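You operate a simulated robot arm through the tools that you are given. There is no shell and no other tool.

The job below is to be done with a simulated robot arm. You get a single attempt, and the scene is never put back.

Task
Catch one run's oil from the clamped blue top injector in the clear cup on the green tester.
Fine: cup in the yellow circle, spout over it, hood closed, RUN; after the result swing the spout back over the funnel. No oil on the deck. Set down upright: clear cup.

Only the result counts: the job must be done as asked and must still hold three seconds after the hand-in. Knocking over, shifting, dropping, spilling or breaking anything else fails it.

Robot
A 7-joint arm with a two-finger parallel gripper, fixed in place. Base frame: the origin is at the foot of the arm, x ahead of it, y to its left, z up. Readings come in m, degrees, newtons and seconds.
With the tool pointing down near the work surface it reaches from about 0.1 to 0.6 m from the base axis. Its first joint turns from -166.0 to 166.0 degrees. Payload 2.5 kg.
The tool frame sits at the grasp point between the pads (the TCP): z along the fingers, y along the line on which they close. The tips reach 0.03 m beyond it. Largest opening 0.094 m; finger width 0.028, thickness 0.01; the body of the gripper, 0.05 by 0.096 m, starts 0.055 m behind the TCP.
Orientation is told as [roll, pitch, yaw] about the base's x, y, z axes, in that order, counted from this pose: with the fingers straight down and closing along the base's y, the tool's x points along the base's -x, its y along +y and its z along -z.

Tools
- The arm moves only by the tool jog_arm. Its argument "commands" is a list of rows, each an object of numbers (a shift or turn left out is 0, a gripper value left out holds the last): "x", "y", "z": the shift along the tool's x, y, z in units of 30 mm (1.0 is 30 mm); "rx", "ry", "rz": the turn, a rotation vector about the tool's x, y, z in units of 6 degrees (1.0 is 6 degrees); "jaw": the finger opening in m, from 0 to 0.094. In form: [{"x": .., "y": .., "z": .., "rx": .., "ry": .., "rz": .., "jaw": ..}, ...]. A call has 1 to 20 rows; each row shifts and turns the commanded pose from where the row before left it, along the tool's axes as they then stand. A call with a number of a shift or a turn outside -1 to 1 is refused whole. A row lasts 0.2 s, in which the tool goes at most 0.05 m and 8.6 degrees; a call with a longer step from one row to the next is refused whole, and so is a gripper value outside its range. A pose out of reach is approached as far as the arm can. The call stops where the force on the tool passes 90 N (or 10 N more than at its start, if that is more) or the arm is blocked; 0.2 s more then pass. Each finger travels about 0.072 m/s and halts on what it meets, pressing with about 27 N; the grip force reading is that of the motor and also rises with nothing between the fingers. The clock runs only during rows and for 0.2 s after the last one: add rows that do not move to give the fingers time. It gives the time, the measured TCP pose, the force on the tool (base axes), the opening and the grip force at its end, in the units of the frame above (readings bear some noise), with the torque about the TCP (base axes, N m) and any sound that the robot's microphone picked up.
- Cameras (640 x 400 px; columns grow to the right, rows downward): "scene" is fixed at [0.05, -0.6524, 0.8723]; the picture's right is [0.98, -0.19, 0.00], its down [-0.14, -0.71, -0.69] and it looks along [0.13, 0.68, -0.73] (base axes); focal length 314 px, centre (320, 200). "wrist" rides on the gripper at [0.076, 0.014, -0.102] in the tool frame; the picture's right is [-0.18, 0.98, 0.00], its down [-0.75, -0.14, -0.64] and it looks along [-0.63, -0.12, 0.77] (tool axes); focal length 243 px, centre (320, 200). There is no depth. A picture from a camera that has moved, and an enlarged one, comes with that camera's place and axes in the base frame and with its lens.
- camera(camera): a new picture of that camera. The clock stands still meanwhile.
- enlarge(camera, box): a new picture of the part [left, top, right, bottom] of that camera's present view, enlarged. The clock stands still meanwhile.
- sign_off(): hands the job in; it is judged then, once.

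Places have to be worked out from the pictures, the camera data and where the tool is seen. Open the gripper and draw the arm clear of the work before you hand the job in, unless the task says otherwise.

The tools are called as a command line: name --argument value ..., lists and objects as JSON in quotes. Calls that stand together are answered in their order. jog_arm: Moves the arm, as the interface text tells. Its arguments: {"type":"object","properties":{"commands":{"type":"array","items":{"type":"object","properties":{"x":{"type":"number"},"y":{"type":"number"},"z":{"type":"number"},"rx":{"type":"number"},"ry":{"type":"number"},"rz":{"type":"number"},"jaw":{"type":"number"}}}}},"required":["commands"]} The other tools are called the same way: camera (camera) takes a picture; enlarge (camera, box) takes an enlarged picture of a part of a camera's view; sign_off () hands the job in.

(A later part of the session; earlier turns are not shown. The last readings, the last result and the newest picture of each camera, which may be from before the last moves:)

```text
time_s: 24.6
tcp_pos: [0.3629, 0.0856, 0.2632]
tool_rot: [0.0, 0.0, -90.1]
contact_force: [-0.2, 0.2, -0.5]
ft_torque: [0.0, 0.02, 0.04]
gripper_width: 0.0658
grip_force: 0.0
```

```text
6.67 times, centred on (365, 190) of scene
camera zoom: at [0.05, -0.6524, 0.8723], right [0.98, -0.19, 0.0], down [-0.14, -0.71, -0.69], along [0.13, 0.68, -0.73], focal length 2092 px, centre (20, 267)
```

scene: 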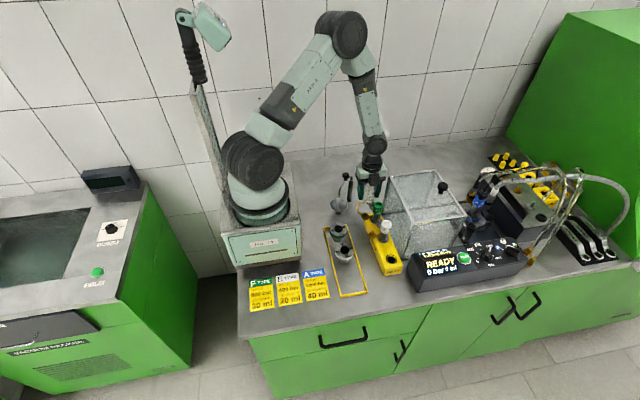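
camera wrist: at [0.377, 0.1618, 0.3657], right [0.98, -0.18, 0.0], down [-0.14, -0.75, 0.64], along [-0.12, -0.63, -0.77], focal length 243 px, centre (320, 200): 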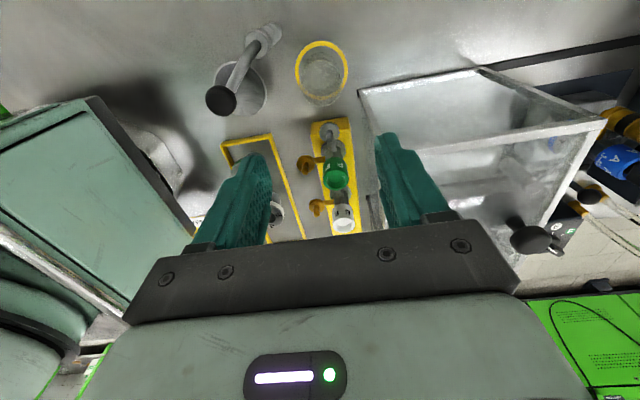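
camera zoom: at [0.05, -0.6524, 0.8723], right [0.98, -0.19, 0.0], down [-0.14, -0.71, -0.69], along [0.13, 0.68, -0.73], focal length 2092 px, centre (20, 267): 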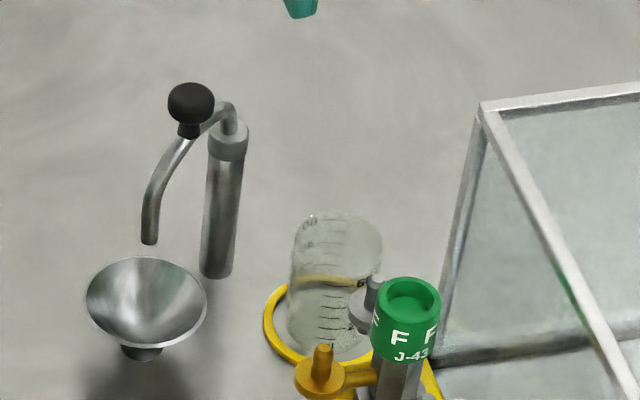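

Cup sits upright in the ring. Now I measure the spout precisely with an enlarged wrist view.

enlarge --camera "wrist" --box '[190, 10, 370, 125]'

enlarge --camera "scene" --box '[325, 165, 385, 210]'

```text
3.48 times, centred on (280, 68) of wrist
camera zoom: at [0.377, 0.1618, 0.3657], right [0.98, -0.18, 0.0], down [-0.14, -0.75, 0.64], along [-0.12, -0.63, -0.77], focal length 844 px, centre (459, 661)
```

zoom: 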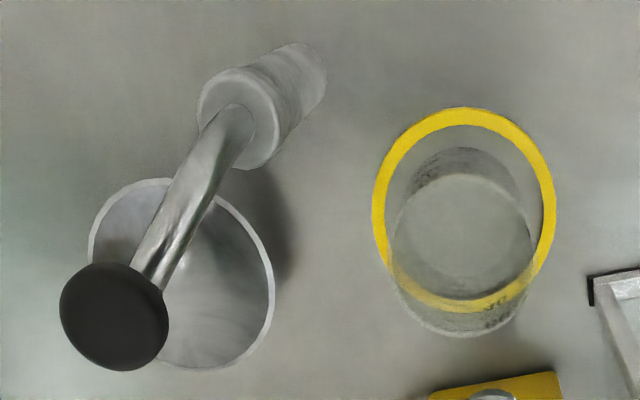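

```text
8.89 times, centred on (355, 188) of scene
camera zoom: at [0.05, -0.6524, 0.8723], right [0.98, -0.19, 0.0], down [-0.14, -0.71, -0.69], along [0.13, 0.68, -0.73], focal length 2789 px, centre (9, 311)
```

zoom: 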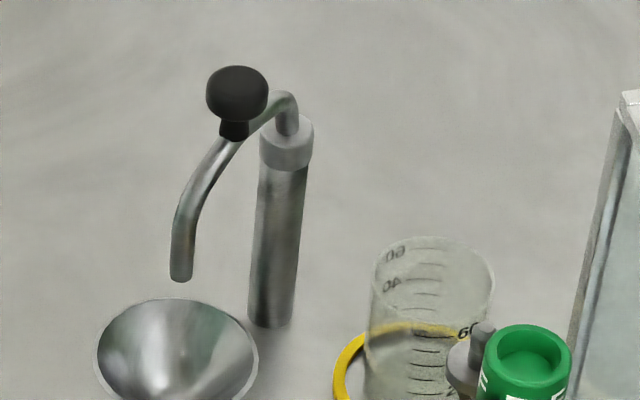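

Spout: post axis (0.316, 0.1415), knob (0.286, 0.1125, z≈0.158) at 42 mm radius, tip at 75 mm radius and z≈0.08 — above the cup's 0.067 rim. I'll cage the knob between the fingers with the closing axis tangential; first hover above it.

jog_arm --commands '[{"x": 0.3, "y": -0.857}, {"x": 0.3, "y": -0.857}, {"x": 0.3, "y": -0.857}, {"rz": 0.96}, {"rz": 0.96}, {"rz": 0.96}, {"rz": 0.96}, {"rz": 0.96}, {"rz": 0.96}, {"rz": 0.96}, {"rz": 0.96}, {}]'

camera --camera "wrist"

enlarge --camera "scene" --box '[300, 120, 420, 220]'

```text
time_s: 27.2
tcp_pos: [0.287, 0.1128, 0.2615]
tool_rot: [0.0, 0.0, -136.1]
contact_force: [1.0, -0.1, -0.4]
ft_torque: [0.0, -0.02, 0.0]
gripper_width: 0.0659
grip_force: 0.1
```

```text
taken
camera wrist: at [0.3516, 0.1551, 0.3648], right [0.55, -0.84, 0.0], down [-0.64, -0.42, 0.64], along [-0.54, -0.35, -0.77], focal length 243 px, centre (320, 200)
```

wrist: 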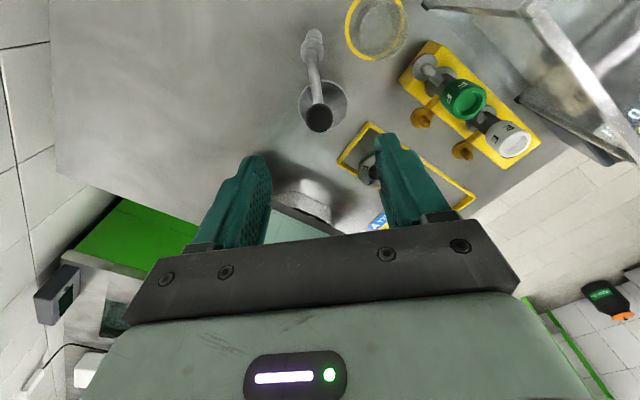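

```text
4.00 times, centred on (360, 170) of scene
camera zoom: at [0.05, -0.6524, 0.8723], right [0.98, -0.19, 0.0], down [-0.14, -0.71, -0.69], along [0.13, 0.68, -0.73], focal length 1255 px, centre (160, 320)
```

zoom: 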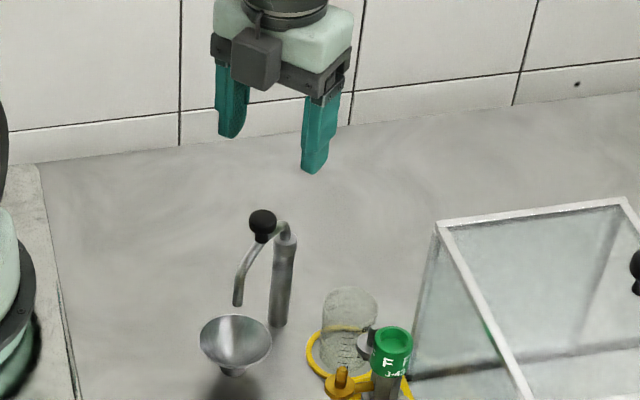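

The knob projects to (0.284, 0.112), consistent. I descend so the fingertips flank the knob (TCP z≈0.172) and narrow the opening to 32 mm.

jog_arm --commands '[{"z": 0.75}, {"z": 0.75}, {"z": 0.75}, {"z": 0.75}, {}]'

camera --camera "wrist"

enlarge --camera "scene" --box '[310, 140, 400, 215]'

```text
time_s: 28.4
tcp_pos: [0.2888, 0.1133, 0.1718]
tool_rot: [0.1, 0.0, -136.1]
contact_force: [0.0, -0.1, -0.4]
ft_torque: [0.0, -0.01, 0.03]
gripper_width: 0.066
grip_force: 0.1
```

```text
taken
camera wrist: at [0.3524, 0.1558, 0.2743], right [0.55, -0.84, 0.0], down [-0.64, -0.42, 0.64], along [-0.54, -0.35, -0.77], focal length 243 px, centre (320, 200)
```

wrist: 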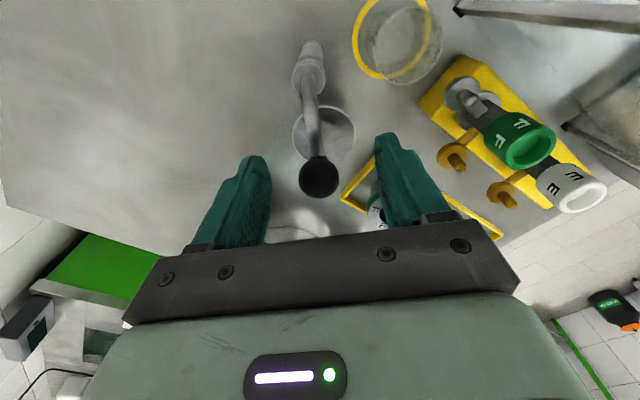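

```text
5.33 times, centred on (355, 178) of scene
camera zoom: at [0.05, -0.6524, 0.8723], right [0.98, -0.19, 0.0], down [-0.14, -0.71, -0.69], along [0.13, 0.68, -0.73], focal length 1674 px, centre (133, 320)
```

zoom: 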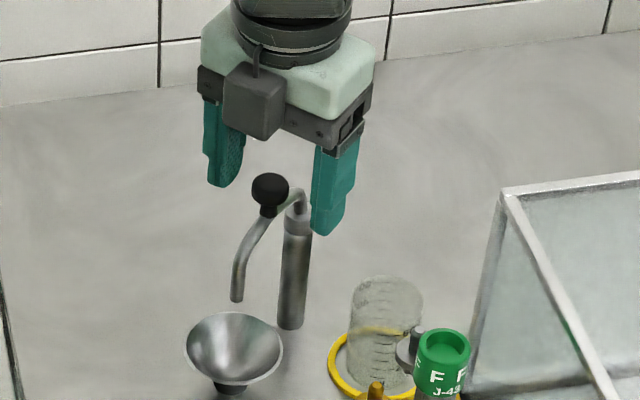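

The knob sits between the fingers. I narrow the jaw to 28 mm (loose cage) and start the arc by 42° counter-clockwise, then check.

jog_arm --commands '[{"jaw": 0.04}, {"jaw": 0.028}, {"jaw": 0.028}, {"jaw": 0.028}]'

jog_arm --commands '[{"x": 0.0077, "y": 0.1465, "rz": -1}, {"x": 0.0077, "y": 0.1465, "rz": -1}, {"x": 0.0077, "y": 0.1465, "rz": -1}, {"x": 0.0077, "y": 0.1465, "rz": -1}, {"x": 0.0077, "y": 0.1465, "rz": -1}, {"x": 0.0077, "y": 0.1465, "rz": -1}, {"x": 0.0077, "y": 0.1465, "rz": -1}]'

camera --camera "wrist"

enlarge --camera "scene" --box '[310, 140, 400, 215]'

```text
time_s: 29.4
tcp_pos: [0.2878, 0.1138, 0.171]
tool_rot: [0.0, 0.0, -136.1]
contact_force: [0.8, 0.7, 0.5]
ft_torque: [-0.02, 0.02, 0.02]
gripper_width: 0.028
grip_force: 0.0
```

```text
time_s: 31.0
tcp_pos: [0.3133, 0.1013, 0.1723]
tool_rot: [0.1, 0.1, -94.0]
contact_force: [-1.1, 1.0, 0.5]
ft_torque: [0.0, 0.03, 0.01]
gripper_width: 0.028
grip_force: 0.0
```

```text
taken
camera wrist: at [0.3331, 0.1757, 0.2756], right [0.97, -0.25, 0.0], down [-0.19, -0.74, 0.64], along [-0.16, -0.62, -0.77], focal length 243 px, centre (320, 200)
```

wrist: 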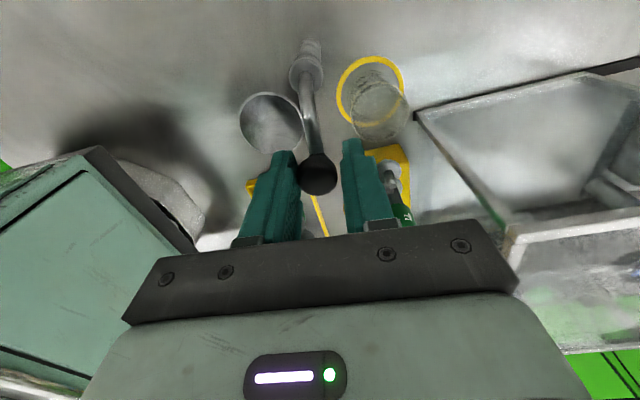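

```text
5.33 times, centred on (355, 178) of scene
camera zoom: at [0.05, -0.6524, 0.8723], right [0.98, -0.19, 0.0], down [-0.14, -0.71, -0.69], along [0.13, 0.68, -0.73], focal length 1674 px, centre (133, 320)
```

zoom: 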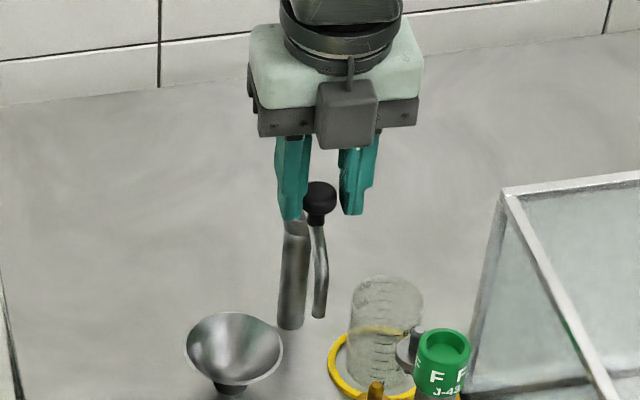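

The spout swings with low force. I continue another 42°.

jog_arm --commands '[{"x": 0.0077, "y": 0.1465, "rz": -1}, {"x": 0.0077, "y": 0.1465, "rz": -1}, {"x": 0.0077, "y": 0.1465, "rz": -1}, {"x": 0.0077, "y": 0.1465, "rz": -1}, {"x": 0.0077, "y": 0.1465, "rz": -1}, {"x": 0.0077, "y": 0.1465, "rz": -1}, {"x": 0.0077, "y": 0.1465, "rz": -1}]'

camera --camera "wrist"

enlarge --camera "scene" --box '[320, 150, 420, 220]'

```text
time_s: 32.6
tcp_pos: [0.3443, 0.1075, 0.1722]
tool_rot: [0.0, 0.0, -52.1]
contact_force: [1.1, -0.3, -0.5]
ft_torque: [-0.04, 0.01, -0.02]
gripper_width: 0.0279
grip_force: 0.1
```

```text
taken
camera wrist: at [0.3076, 0.1771, 0.2755], right [0.89, 0.46, 0.0], down [0.35, -0.68, 0.64], along [0.3, -0.57, -0.77], focal length 243 px, centre (320, 200)
```

wrist: 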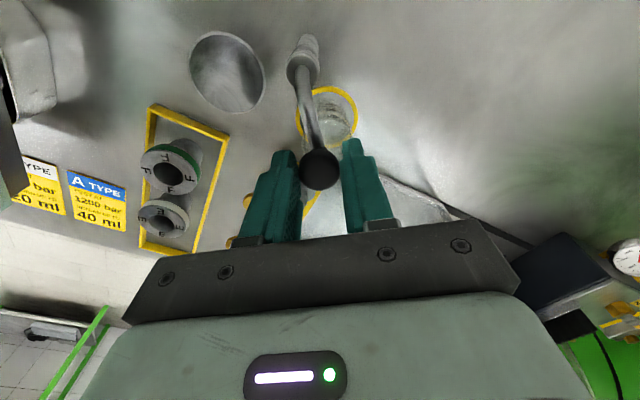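

```text
5.71 times, centred on (370, 185) of scene
camera zoom: at [0.05, -0.6524, 0.8723], right [0.98, -0.19, 0.0], down [-0.14, -0.71, -0.69], along [0.13, 0.68, -0.73], focal length 1793 px, centre (34, 286)
```

zoom: 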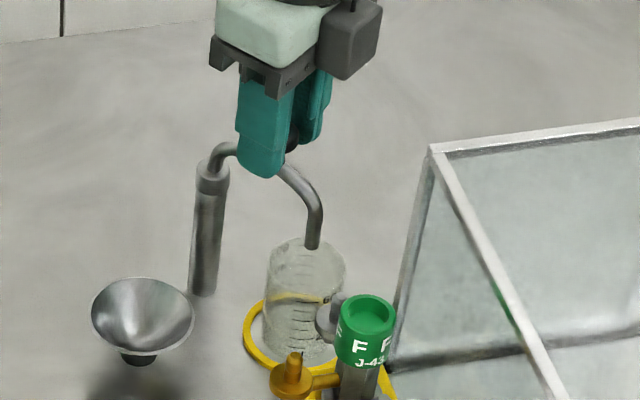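

The spout tip is over the cup's centre within ~3 mm. I open the jaw, rise clear, and then look at the hood.

jog_arm --commands '[{"jaw": 0.04}, {"jaw": 0.05}, {"z": -0.8}, {"z": -0.8}, {"z": -0.8}, {"z": -0.8}, {"z": -0.8}, {"z": -0.8}]'

enlarge --camera "scene" --box '[320, 150, 420, 220]'

camera --camera "wrist"

enlarge --camera "scene" --box '[380, 160, 540, 270]'

```text
time_s: 34.4
tcp_pos: [0.3431, 0.11, 0.3162]
tool_rot: [0.0, 0.0, -52.1]
contact_force: [0.0, 0.2, -0.1]
ft_torque: [-0.02, -0.01, -0.01]
gripper_width: 0.05
grip_force: 0.1
```

```text
5.71 times, centred on (370, 185) of scene
camera zoom: at [0.05, -0.6524, 0.8723], right [0.98, -0.19, 0.0], down [-0.14, -0.71, -0.69], along [0.13, 0.68, -0.73], focal length 1793 px, centre (34, 286)
```

zoom: 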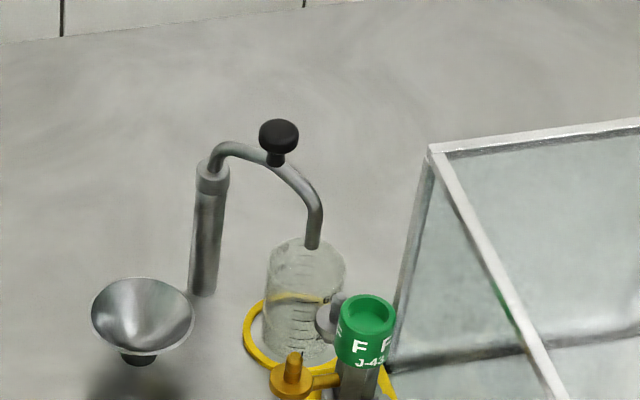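

```text
taken
camera wrist: at [0.3073, 0.1779, 0.4185], right [0.89, 0.46, 0.0], down [0.35, -0.68, 0.64], along [0.29, -0.57, -0.77], focal length 243 px, centre (320, 200)
```

wrist: 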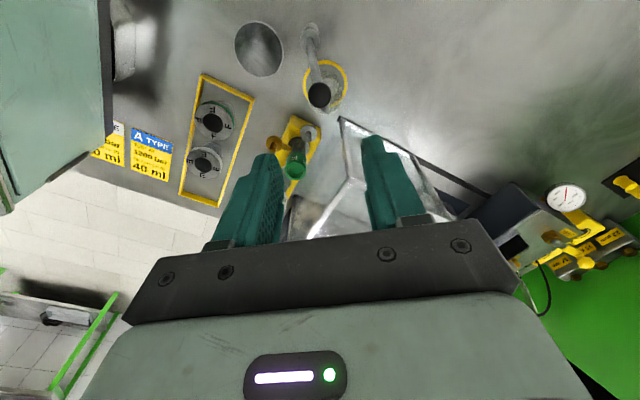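

```text
3.64 times, centred on (460, 215) of scene
camera zoom: at [0.05, -0.6524, 0.8723], right [0.98, -0.19, 0.0], down [-0.14, -0.71, -0.69], along [0.13, 0.68, -0.73], focal length 1141 px, centre (-189, 146)
```

zoom: 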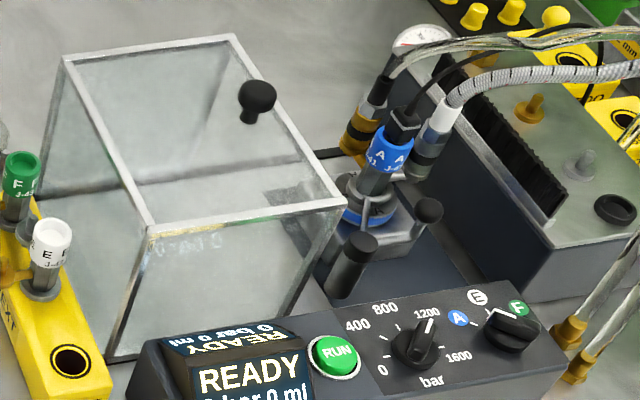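

Spout is steady over the cup. The hood spans x≈0.4225–0.585, y≈-0.143–0.062, top z≈0.175, and the injector stands at x≈0.71 with the block face at x≈0.78, so the hood must slide about +0.195 in x. I'll push its left wall with closed fingers; I go to a hover on the left side.

jog_arm --commands '[{"rz": -1, "jaw": 0.0}, {"rz": -1}, {"rz": -1}, {"rz": -1}, {"rz": -1}, {"rz": -1}, {"rz": -1}, {"rz": -1}, {"rz": -0.68}, {"x": -0.18, "y": -1}, {"x": -0.18, "y": -1}, {"x": -0.18, "y": -1}, {"x": -0.18, "y": -1}, {"x": -0.18, "y": -1}, {}]'

jog_arm --commands '[{"ry": -1}, {"ry": -1}, {"ry": -1}, {"ry": -0.33}, {}]'

camera --camera "wrist"

camera --camera "scene"

```text
time_s: 37.6
tcp_pos: [0.3716, -0.0399, 0.3152]
tool_rot: [0.0, 0.0, 0.0]
contact_force: [-0.3, 1.0, -0.1]
ft_torque: [0.01, 0.03, -0.01]
gripper_width: 0.0
grip_force: 26.7
```

```text
time_s: 38.8
tcp_pos: [0.3693, -0.0429, 0.316]
tool_rot: [0.1, -20.1, 0.0]
contact_force: [-0.3, 0.9, -0.2]
ft_torque: [0.03, -0.01, 0.0]
gripper_width: 0.0
grip_force: 26.8
```

```text
taken
camera wrist: at [0.2628, -0.0276, 0.3867], right [0.17, 0.98, 0.06], down [0.49, -0.14, 0.86], along [0.86, -0.12, -0.5], focal length 243 px, centre (320, 200)
```

wrist: 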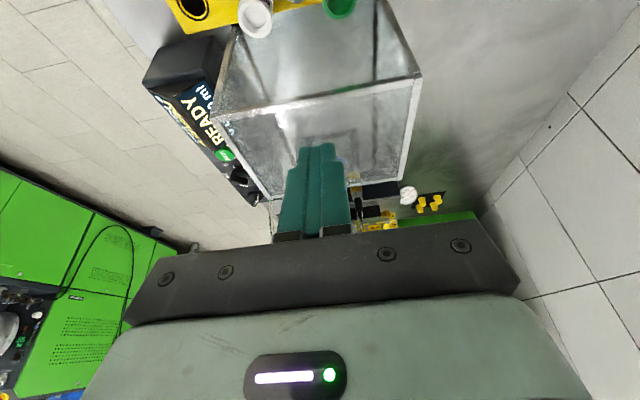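

```text
taken
```

scene: 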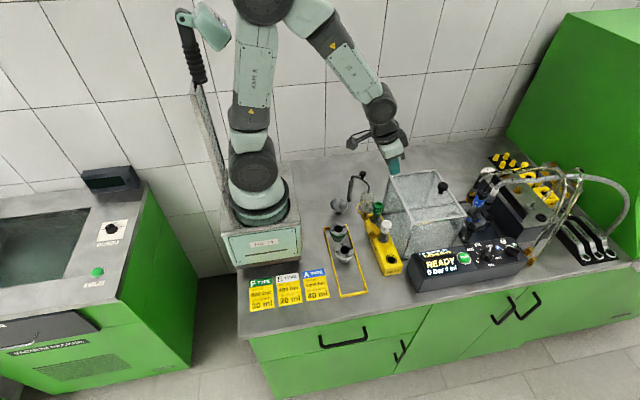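

Hood's left top edge confirmed at x≈0.421. I descend between/above the injector tops to z≈0.178 left of the wall.

jog_arm --commands '[{"x": 0.315, "z": 0.865}, {"x": 0.315, "z": 0.865}, {"x": 0.315, "z": 0.865}, {"x": 0.315, "z": 0.865}, {"x": 0.315, "z": 0.865}, {}]'

enlarge --camera "scene" --box '[340, 140, 500, 260]'

camera --camera "wrist"

```text
time_s: 40.2
tcp_pos: [0.3704, -0.0415, 0.1777]
tool_rot: [0.0, -20.0, -0.1]
contact_force: [0.7, -0.5, -0.2]
ft_torque: [-0.04, 0.03, 0.01]
gripper_width: 0.0
grip_force: 27.3
```

```text
3.33 times, centred on (420, 200) of scene
camera zoom: at [0.05, -0.6524, 0.8723], right [0.98, -0.19, 0.0], down [-0.14, -0.71, -0.69], along [0.13, 0.68, -0.73], focal length 1046 px, centre (-13, 200)
```

zoom: 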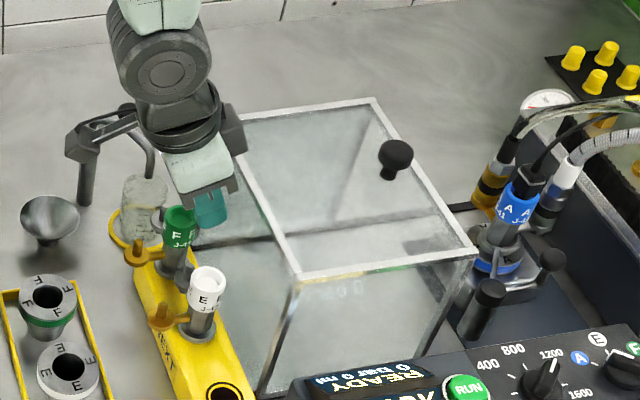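

```text
taken
camera wrist: at [0.2633, -0.0277, 0.248], right [0.17, 0.98, 0.06], down [0.49, -0.14, 0.86], along [0.85, -0.12, -0.51], focal length 243 px, centre (320, 200)
```

wrist: 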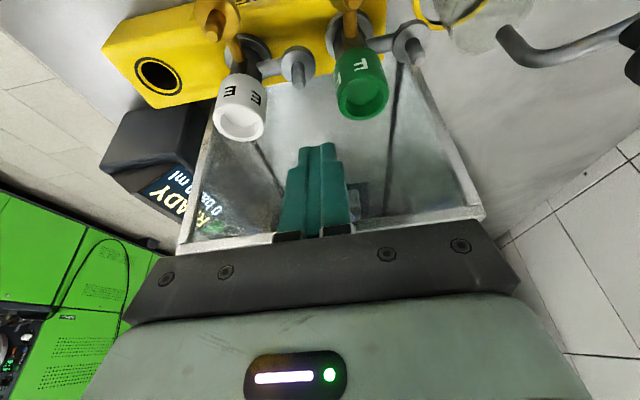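

Clear. Now I push slowly in +x toward contact with the hood's left wall.

jog_arm --commands '[{"x": -0.47, "z": 0.171}, {"x": -0.313, "z": 0.114}, {"x": -0.313, "z": 0.114}, {"x": -0.313, "z": 0.114}]'

enlarge --camera "scene" --box '[340, 140, 500, 260]'

```text
time_s: 41.2
tcp_pos: [0.4155, -0.0417, 0.178]
tool_rot: [-0.1, -20.0, 0.0]
contact_force: [-0.4, 0.6, 0.2]
ft_torque: [0.01, 0.01, 0.01]
gripper_width: 0.0
grip_force: 27.0
```

```text
3.33 times, centred on (420, 200) of scene
camera zoom: at [0.05, -0.6524, 0.8723], right [0.98, -0.19, 0.0], down [-0.14, -0.71, -0.69], along [0.13, 0.68, -0.73], focal length 1046 px, centre (-13, 200)
```

zoom: 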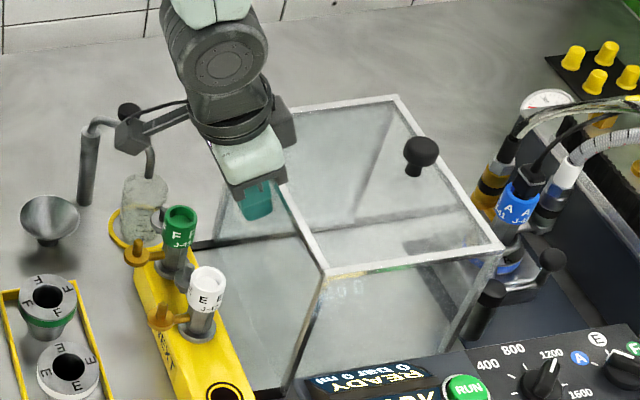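

The hood slides with almost no force. I keep pushing at moderate speed.

jog_arm --commands '[{"x": -0.47, "z": 0.171}, {"x": -0.47, "z": 0.171}, {"x": -0.47, "z": 0.171}, {"x": -0.47, "z": 0.171}, {"x": -0.47, "z": 0.171}, {"x": -0.47, "z": 0.171}, {"x": -0.47, "z": 0.171}, {"x": -0.47, "z": 0.171}, {"x": -0.3, "z": 0.11}]'

enlarge --camera "scene" --box '[380, 140, 580, 280]'

```text
time_s: 43.2
tcp_pos: [0.5451, -0.0411, 0.1802]
tool_rot: [0.0, -20.0, 0.0]
contact_force: [0.2, 0.0, 0.5]
ft_torque: [0.0, -0.05, 0.01]
gripper_width: 0.0
grip_force: 27.2
```

```text
2.86 times, centred on (480, 210) of scene
camera zoom: at [0.05, -0.6524, 0.8723], right [0.98, -0.19, 0.0], down [-0.14, -0.71, -0.69], along [0.13, 0.68, -0.73], focal length 897 px, centre (-137, 171)
```

zoom: 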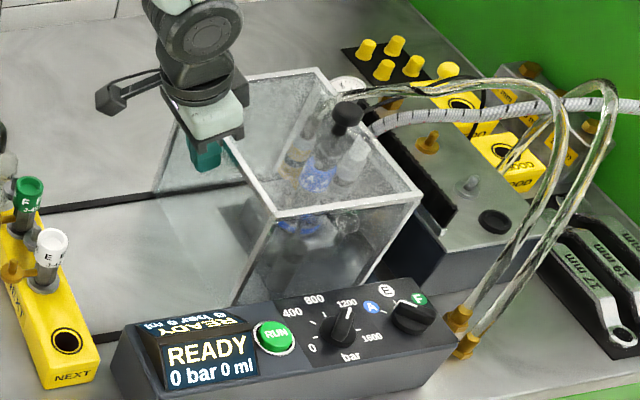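

The hood now covers the injector; about 4–5 cm remains to the block. I continue in smaller steps watching the force.

jog_arm --commands '[{"x": -0.313, "z": 0.114}, {"x": -0.313, "z": 0.114}, {"x": -0.313, "z": 0.114}]'

enlarge --camera "scene" --box '[420, 140, 560, 260]'

```text
time_s: 44.0
tcp_pos: [0.5766, -0.0408, 0.1804]
tool_rot: [0.0, -20.0, 0.0]
contact_force: [0.4, 0.1, 0.3]
ft_torque: [0.01, -0.05, -0.01]
gripper_width: 0.0005
grip_force: 27.0
```

```text
3.33 times, centred on (490, 200) of scene
camera zoom: at [0.05, -0.6524, 0.8723], right [0.98, -0.19, 0.0], down [-0.14, -0.71, -0.69], along [0.13, 0.68, -0.73], focal length 1046 px, centre (-247, 200)
```

zoom: 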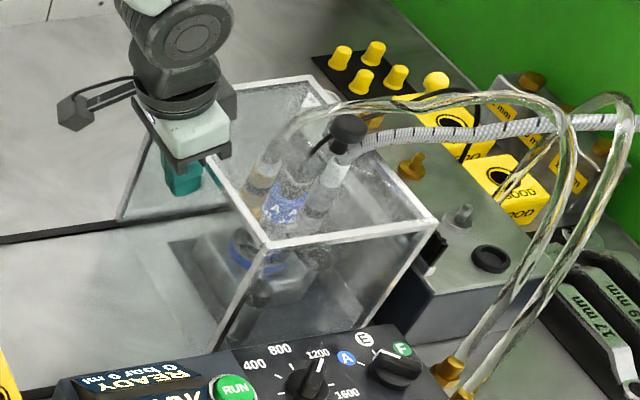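

Still about 2–3 cm to the block. Continue in 5 mm steps.

jog_arm --commands '[{"x": -0.157, "z": 0.057}, {"x": -0.157, "z": 0.057}, {"x": -0.157, "z": 0.057}]'

enlarge --camera "scene" --box '[440, 150, 560, 260]'

```text
time_s: 44.8
tcp_pos: [0.5901, -0.0401, 0.1778]
tool_rot: [0.0, -20.0, 0.0]
contact_force: [-0.2, -0.6, -0.8]
ft_torque: [0.0, 0.04, -0.04]
gripper_width: 0.0
grip_force: 26.9
```

```text
3.64 times, centred on (500, 205) of scene
camera zoom: at [0.05, -0.6524, 0.8723], right [0.98, -0.19, 0.0], down [-0.14, -0.71, -0.69], along [0.13, 0.68, -0.73], focal length 1141 px, centre (-334, 182)
```

zoom: 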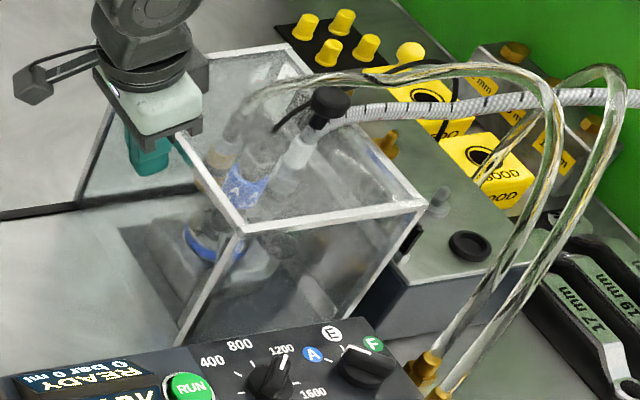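

No stop felt yet; I continue 5 mm steps until resistance.

jog_arm --commands '[{"x": -0.157, "z": 0.057}, {"x": -0.157, "z": 0.057}]'

enlarge --camera "scene" --box '[440, 150, 560, 260]'

```text
time_s: 45.4
tcp_pos: [0.6004, -0.0412, 0.1796]
tool_rot: [0.0, -19.9, 0.0]
contact_force: [-0.7, 0.3, 0.4]
ft_torque: [0.03, -0.02, -0.03]
gripper_width: 0.0
grip_force: 26.7
```

```text
3.64 times, centred on (500, 205) of scene
camera zoom: at [0.05, -0.6524, 0.8723], right [0.98, -0.19, 0.0], down [-0.14, -0.71, -0.69], along [0.13, 0.68, -0.73], focal length 1141 px, centre (-334, 182)
```

zoom: 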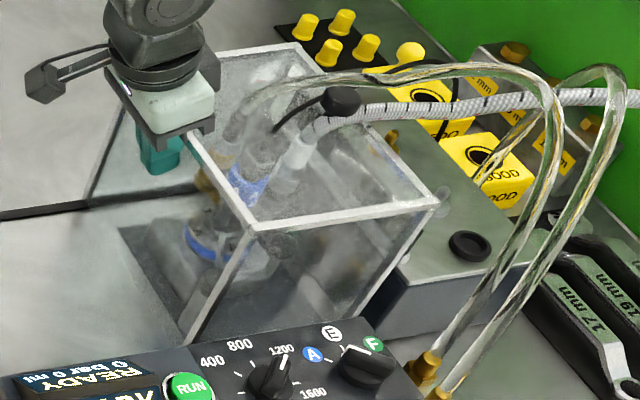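

Still sliding freely. Two more small steps.

jog_arm --commands '[{"x": -0.157, "z": 0.057}, {"x": -0.157, "z": 0.057}]'

enlarge --camera "scene" --box '[440, 150, 560, 260]'

```text
time_s: 46.0
tcp_pos: [0.6116, -0.0402, 0.1793]
tool_rot: [0.0, -20.0, 0.0]
contact_force: [0.9, 0.6, 0.5]
ft_torque: [0.0, 0.0, 0.0]
gripper_width: 0.0
grip_force: 26.6
```

```text
3.64 times, centred on (500, 205) of scene
camera zoom: at [0.05, -0.6524, 0.8723], right [0.98, -0.19, 0.0], down [-0.14, -0.71, -0.69], along [0.13, 0.68, -0.73], focal length 1141 px, centre (-334, 182)
```

zoom: 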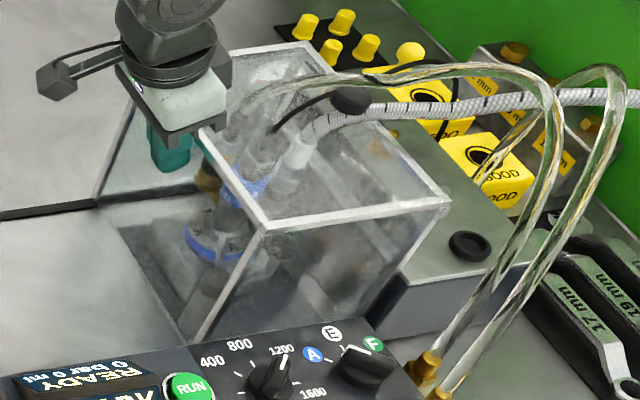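

No stop yet; continue in 5 mm steps.

jog_arm --commands '[{"x": -0.157, "z": 0.057}, {"x": -0.157, "z": 0.057}]'

enlarge --camera "scene" --box '[440, 150, 560, 260]'

```text
time_s: 46.6
tcp_pos: [0.6109, -0.0403, 0.175]
tool_rot: [-0.1, -18.3, -0.1]
contact_force: [-80.2, -0.9, 28.8]
ft_torque: [0.0, 1.29, -0.03]
gripper_width: 0.0
grip_force: 27.4
```

```text
3.64 times, centred on (500, 205) of scene
camera zoom: at [0.05, -0.6524, 0.8723], right [0.98, -0.19, 0.0], down [-0.14, -0.71, -0.69], along [0.13, 0.68, -0.73], focal length 1141 px, centre (-334, 182)
```

zoom: 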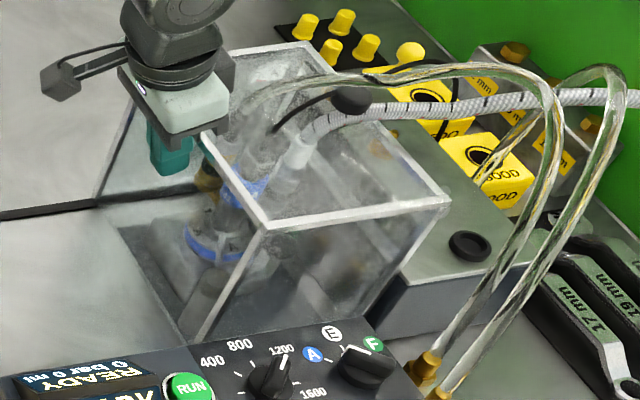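

The end stop is reached (80 N), hood closed. I back off and rise, then inspect.

jog_arm --commands '[{"x": 0.47, "z": -0.171}, {"x": 0.63, "z": -0.228}, {"x": 0.63, "z": -0.228}, {"x": 0.63, "z": -0.228}, {"x": -0.315, "z": -0.865}, {"x": -0.315, "z": -0.865}, {"x": -0.315, "z": -0.865}, {"x": -0.315, "z": -0.865}, {}]'

camera --camera "wrist"

enlarge --camera "scene" --box '[400, 150, 580, 290]'

```text
time_s: 48.6
tcp_pos: [0.5445, -0.0417, 0.2872]
tool_rot: [0.0, -20.0, 0.1]
contact_force: [0.1, 0.5, -0.4]
ft_torque: [-0.03, 0.0, -0.02]
gripper_width: 0.0
grip_force: 27.3
```

```text
taken
camera wrist: at [0.4372, -0.028, 0.3583], right [0.17, 0.98, 0.06], down [0.49, -0.14, 0.86], along [0.85, -0.12, -0.51], focal length 243 px, centre (320, 200)
```

wrist: 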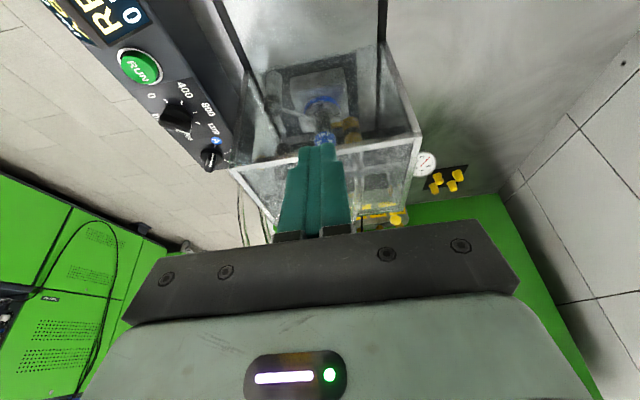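

```text
2.86 times, centred on (490, 220) of scene
camera zoom: at [0.05, -0.6524, 0.8723], right [0.98, -0.19, 0.0], down [-0.14, -0.71, -0.69], along [0.13, 0.68, -0.73], focal length 897 px, centre (-166, 143)
```

zoom: 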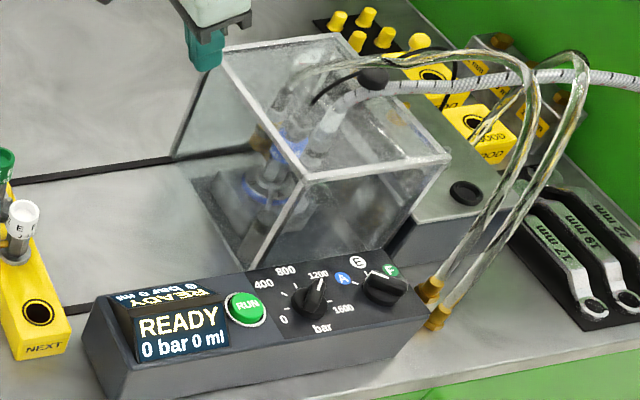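

Hood is fully closed; READY displayed; RUN triangulates to about (0.558, -0.232, z≈0.088). I move above RUN with closed fingers.

jog_arm --commands '[{"x": -0.069, "y": -0.906, "z": 0.025}, {"x": -0.069, "y": -0.906, "z": 0.025}, {"x": -0.069, "y": -0.906, "z": 0.025}, {"x": -0.069, "y": -0.906, "z": 0.025}, {"x": -0.069, "y": -0.906, "z": 0.025}, {"x": -0.069, "y": -0.906, "z": 0.025}, {"x": -0.069, "y": -0.906, "z": 0.025}, {"x": 0.335, "z": 0.92}, {"x": 0.335, "z": 0.92}, {"x": 0.335, "z": 0.92}, {"x": 0.335, "z": 0.92}, {}]'

enlarge --camera "wrist" --box '[220, 40, 420, 240]'

enlarge --camera "scene" --box '[410, 190, 530, 290]'

```text
time_s: 51.2
tcp_pos: [0.5603, -0.2329, 0.1699]
tool_rot: [0.0, -20.0, -0.1]
contact_force: [-1.0, -0.2, 0.5]
ft_torque: [0.0, -0.01, 0.01]
gripper_width: 0.0
grip_force: 26.6
```

```text
2.00 times, centred on (320, 140) of wrist
camera zoom: at [0.4532, -0.2197, 0.2413], right [0.17, 0.98, 0.06], down [0.49, -0.14, 0.86], along [0.85, -0.12, -0.5], focal length 485 px, centre (320, 320)
```

zoom: 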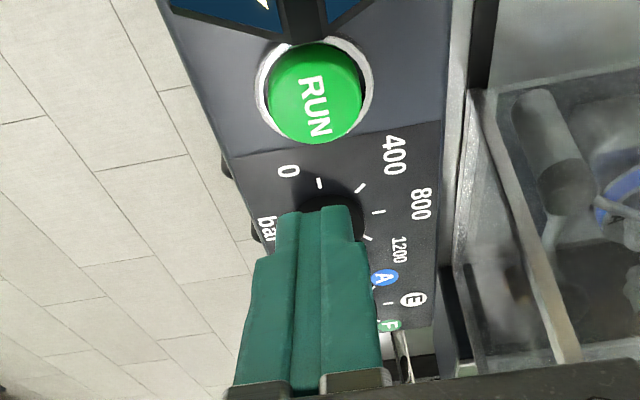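

```text
4.00 times, centred on (470, 240) of scene
camera zoom: at [0.05, -0.6524, 0.8723], right [0.98, -0.19, 0.0], down [-0.14, -0.71, -0.69], along [0.13, 0.68, -0.73], focal length 1255 px, centre (-280, 40)
```

zoom: 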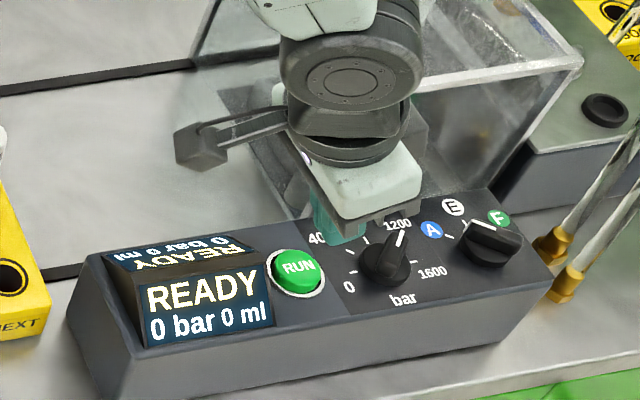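

RUN is at (0.5585, -0.231). The low fingertip edge is directly above it; I go down to just above the button.

jog_arm --commands '[{"x": 0.24, "y": 0.03, "z": 0.66}, {"x": 0.24, "y": 0.03, "z": 0.66}, {}]'

enlarge --camera "wrist" --box '[220, 40, 420, 240]'

enlarge --camera "scene" --box '[410, 190, 530, 290]'

```text
time_s: 52.0
tcp_pos: [0.56, -0.2296, 0.1279]
tool_rot: [-0.1, -20.0, 0.0]
contact_force: [-0.4, 1.1, 1.0]
ft_torque: [-0.02, 0.05, 0.01]
gripper_width: 0.0
grip_force: 26.3
```

```text
2.00 times, centred on (320, 140) of wrist
camera zoom: at [0.4524, -0.2161, 0.1991], right [0.17, 0.98, 0.06], down [0.49, -0.14, 0.86], along [0.86, -0.12, -0.5], focal length 485 px, centre (320, 320)
```

zoom: 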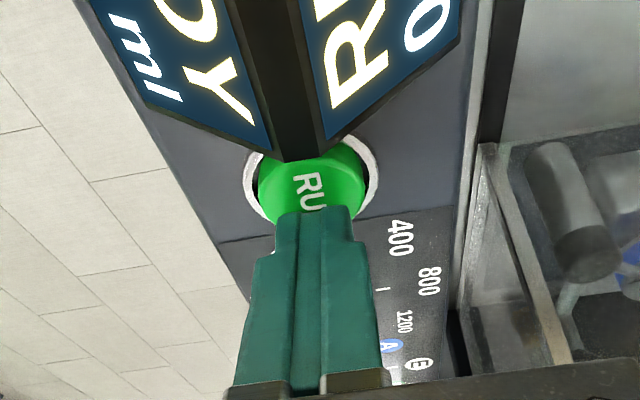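

```text
4.00 times, centred on (470, 240) of scene
camera zoom: at [0.05, -0.6524, 0.8723], right [0.98, -0.19, 0.0], down [-0.14, -0.71, -0.69], along [0.13, 0.68, -0.73], focal length 1255 px, centre (-280, 40)
```

zoom: 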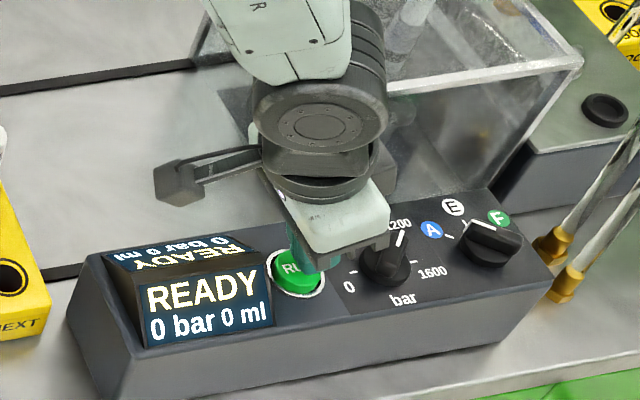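

Tip is just above the button's right half. I press down in small steps.

jog_arm --commands '[{"x": 0.035, "z": 0.063}, {"x": 0.035, "z": 0.063}, {"x": 0.03, "z": 0.063}]'

enlarge --camera "scene" --box '[410, 190, 530, 290]'

```text
time_s: 52.8
tcp_pos: [0.5573, -0.2291, 0.1231]
tool_rot: [0.1, -20.0, 0.1]
contact_force: [2.4, -0.7, 3.2]
ft_torque: [-0.02, -0.06, 0.01]
gripper_width: 0.0
grip_force: 26.9
heard: click
```

```text
4.00 times, centred on (470, 240) of scene
camera zoom: at [0.05, -0.6524, 0.8723], right [0.98, -0.19, 0.0], down [-0.14, -0.71, -0.69], along [0.13, 0.68, -0.73], focal length 1255 px, centre (-280, 40)
```

zoom: 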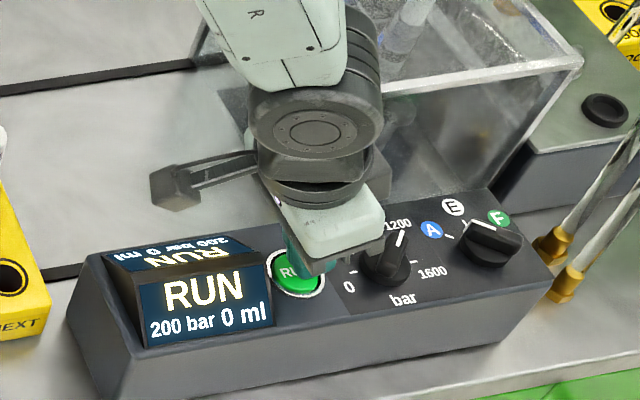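

A click was heard and the display shows RUN, 200 bar. I lift off the button and go up, then watch the run.

jog_arm --commands '[{"x": -0.17, "z": -0.47}, {"x": -0.335, "z": -0.92}, {"x": -0.335, "z": -0.92}, {"x": -0.335, "z": -0.92}, {"x": -0.335, "z": -0.92}]'

enlarge --camera "scene" --box '[410, 210, 530, 290]'

enlarge --camera "scene" --box '[320, 150, 420, 220]'

```text
time_s: 54.0
tcp_pos: [0.5572, -0.23, 0.2556]
tool_rot: [0.0, -19.9, 0.1]
contact_force: [-0.1, 0.5, 0.1]
ft_torque: [0.02, 0.0, -0.01]
gripper_width: 0.0
grip_force: 26.6
```

```text
5.00 times, centred on (470, 250) of scene
camera zoom: at [0.05, -0.6524, 0.8723], right [0.98, -0.19, 0.0], down [-0.14, -0.71, -0.69], along [0.13, 0.68, -0.73], focal length 1569 px, centre (-430, -50)
```

zoom: 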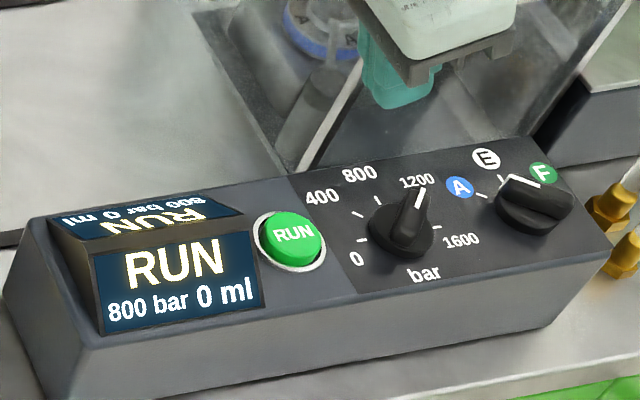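

```text
5.71 times, centred on (370, 185) of scene
camera zoom: at [0.05, -0.6524, 0.8723], right [0.98, -0.19, 0.0], down [-0.14, -0.71, -0.69], along [0.13, 0.68, -0.73], focal length 1793 px, centre (34, 286)
```

zoom: 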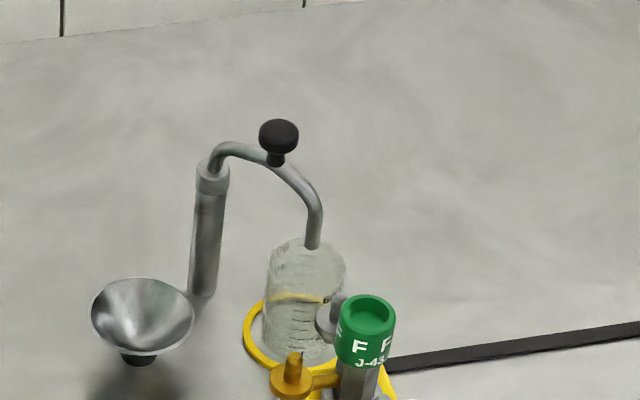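

Pressure is rising. While it runs, I straighten the tool and wait at a safe height.

jog_arm --commands '[{"ry": 1}, {"ry": 1}, {"ry": 1}, {"ry": 0.33}, {"z": -1}, {"z": -1}, {}, {}, {}, {}]'

enlarge --camera "scene" --box '[410, 210, 530, 290]'

enlarge --camera "scene" --box '[320, 150, 420, 220]'

```text
time_s: 56.2
tcp_pos: [0.5592, -0.2301, 0.3148]
tool_rot: [-0.1, 0.1, 0.0]
contact_force: [-0.2, -1.1, -0.4]
ft_torque: [-0.02, 0.0, 0.0]
gripper_width: 0.0
grip_force: 27.2
```

```text
5.00 times, centred on (470, 250) of scene
camera zoom: at [0.05, -0.6524, 0.8723], right [0.98, -0.19, 0.0], down [-0.14, -0.71, -0.69], along [0.13, 0.68, -0.73], focal length 1569 px, centre (-430, -50)
```

zoom: 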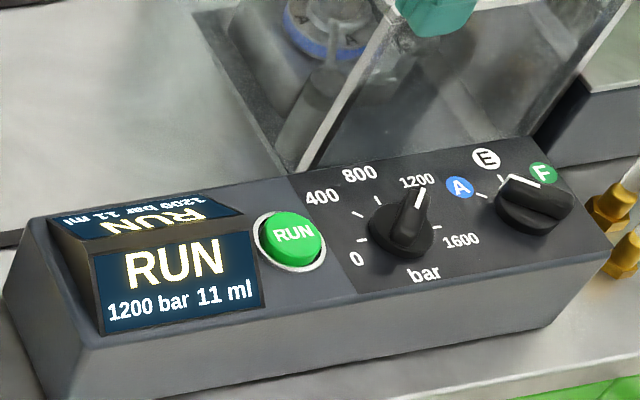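

```text
5.71 times, centred on (370, 185) of scene
camera zoom: at [0.05, -0.6524, 0.8723], right [0.98, -0.19, 0.0], down [-0.14, -0.71, -0.69], along [0.13, 0.68, -0.73], focal length 1793 px, centre (34, 286)
```

zoom: 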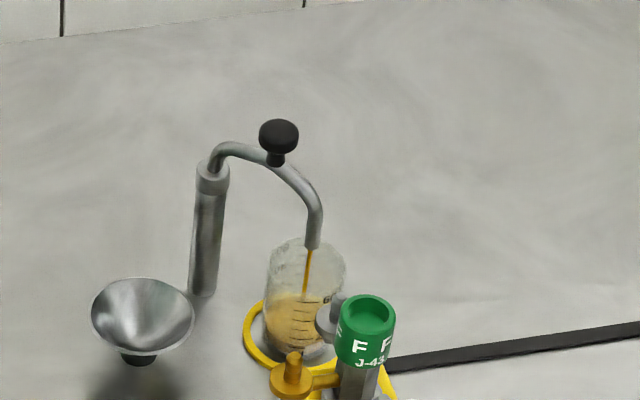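

Oil is flowing into the cup. Meanwhile I move the arm high to above the spout knob, with yaw -50°.

jog_arm --commands '[{"x": 0.6, "y": 0.944, "jaw": 0.05}, {"x": 0.6, "y": 0.944}, {"x": 0.6, "y": 0.944}, {"x": 0.6, "y": 0.944}, {"x": 0.6, "y": 0.944}, {"x": 0.6, "y": 0.944}, {"x": 0.6, "y": 0.944}, {"x": 0.6, "y": 0.944}, {"x": 0.6, "y": 0.944}, {"x": 0.6, "y": 0.944}, {"x": 0.6, "y": 0.944}, {"x": 0.6, "y": 0.944}]'

jog_arm --commands '[{"rz": 1}, {"rz": 1}, {"rz": 1}, {"rz": 1}, {"rz": 1}, {"rz": 1}, {"rz": 1}, {"rz": 1}, {"rz": 0.6}, {}, {}]'

enlarge --camera "scene" --box '[410, 210, 530, 290]'

enlarge --camera "scene" --box '[320, 150, 420, 220]'

camera --camera "wrist"

```text
time_s: 58.8
tcp_pos: [0.3434, 0.1112, 0.3141]
tool_rot: [0.1, 0.0, 0.0]
contact_force: [-0.3, 0.5, 0.4]
ft_torque: [0.0, -0.03, 0.01]
gripper_width: 0.0498
grip_force: 0.1
```

```text
time_s: 61.2
tcp_pos: [0.3446, 0.111, 0.3151]
tool_rot: [-0.1, 0.0, -51.6]
contact_force: [-0.2, 0.3, 0.5]
ft_torque: [0.03, 0.02, -0.02]
gripper_width: 0.05
grip_force: 0.1
```

```text
5.00 times, centred on (470, 250) of scene
camera zoom: at [0.05, -0.6524, 0.8723], right [0.98, -0.19, 0.0], down [-0.14, -0.71, -0.69], along [0.13, 0.68, -0.73], focal length 1569 px, centre (-430, -50)
```

zoom: 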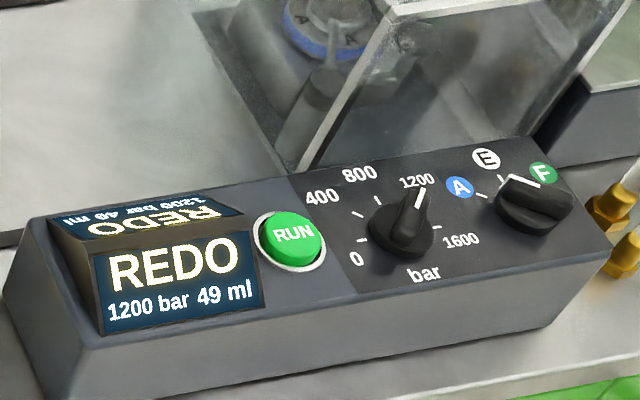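

```text
5.71 times, centred on (370, 185) of scene
camera zoom: at [0.05, -0.6524, 0.8723], right [0.98, -0.19, 0.0], down [-0.14, -0.71, -0.69], along [0.13, 0.68, -0.73], focal length 1793 px, centre (34, 286)
```

zoom: 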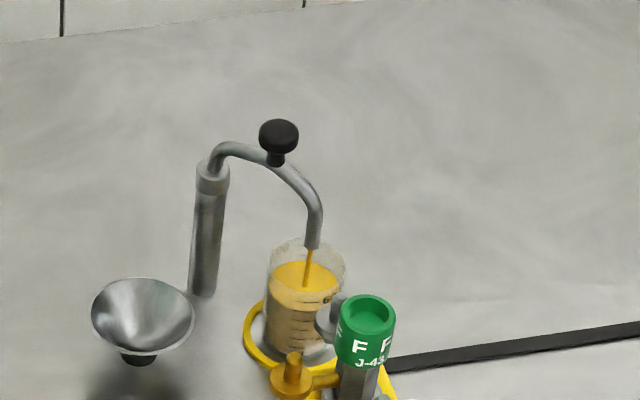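

```text
taken
camera wrist: at [0.3073, 0.1787, 0.4182], right [0.89, 0.47, 0.0], down [0.36, -0.68, 0.64], along [0.3, -0.57, -0.77], focal length 243 px, centre (320, 200)
```

wrist: 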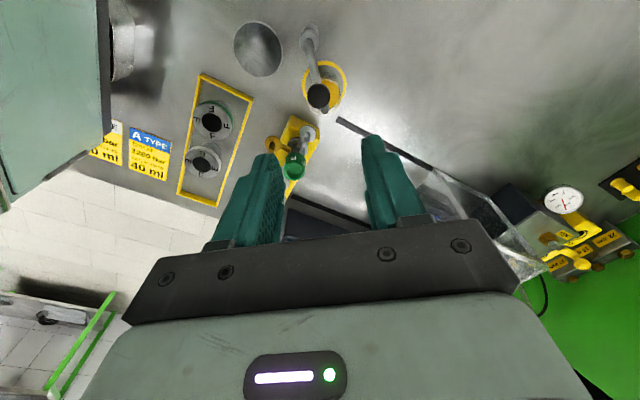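

Result shown: REDO, 49 ml at 1200 bar. That is the test's verdict, and only one run was asked for. A stream is still seen from the spout, so I wait a little for it to stop before swinging.

jog_arm --commands '[{}, {}, {}, {}, {}]'

enlarge --camera "scene" --box '[345, 175, 405, 220]'

enlarge --camera "scene" --box '[410, 210, 530, 290]'

```text
time_s: 62.4
tcp_pos: [0.3437, 0.1109, 0.3166]
tool_rot: [0.0, 0.0, -51.6]
contact_force: [-0.2, 0.6, -0.4]
ft_torque: [0.04, 0.04, 0.03]
gripper_width: 0.0496
grip_force: 0.0
```

```text
8.89 times, centred on (375, 198) of scene
camera zoom: at [0.05, -0.6524, 0.8723], right [0.98, -0.19, 0.0], down [-0.14, -0.71, -0.69], along [0.13, 0.68, -0.73], focal length 2789 px, centre (-169, 222)
```

zoom: 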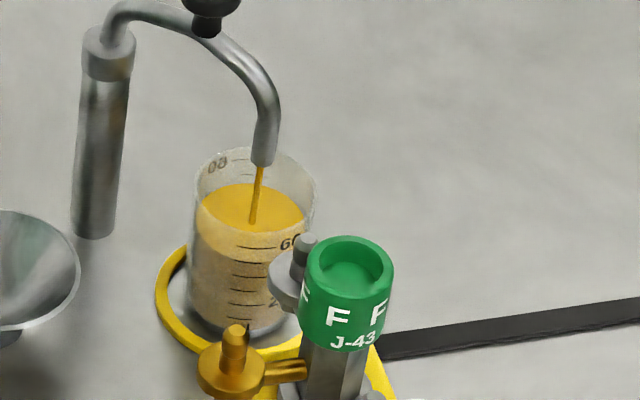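

```text
5.00 times, centred on (470, 250) of scene
camera zoom: at [0.05, -0.6524, 0.8723], right [0.98, -0.19, 0.0], down [-0.14, -0.71, -0.69], along [0.13, 0.68, -0.73], focal length 1569 px, centre (-430, -50)
```

zoom: 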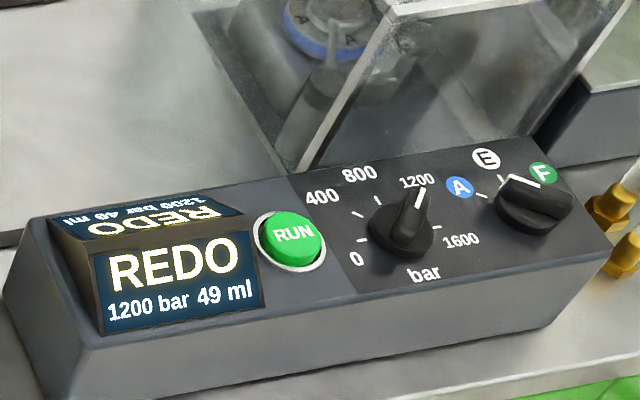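

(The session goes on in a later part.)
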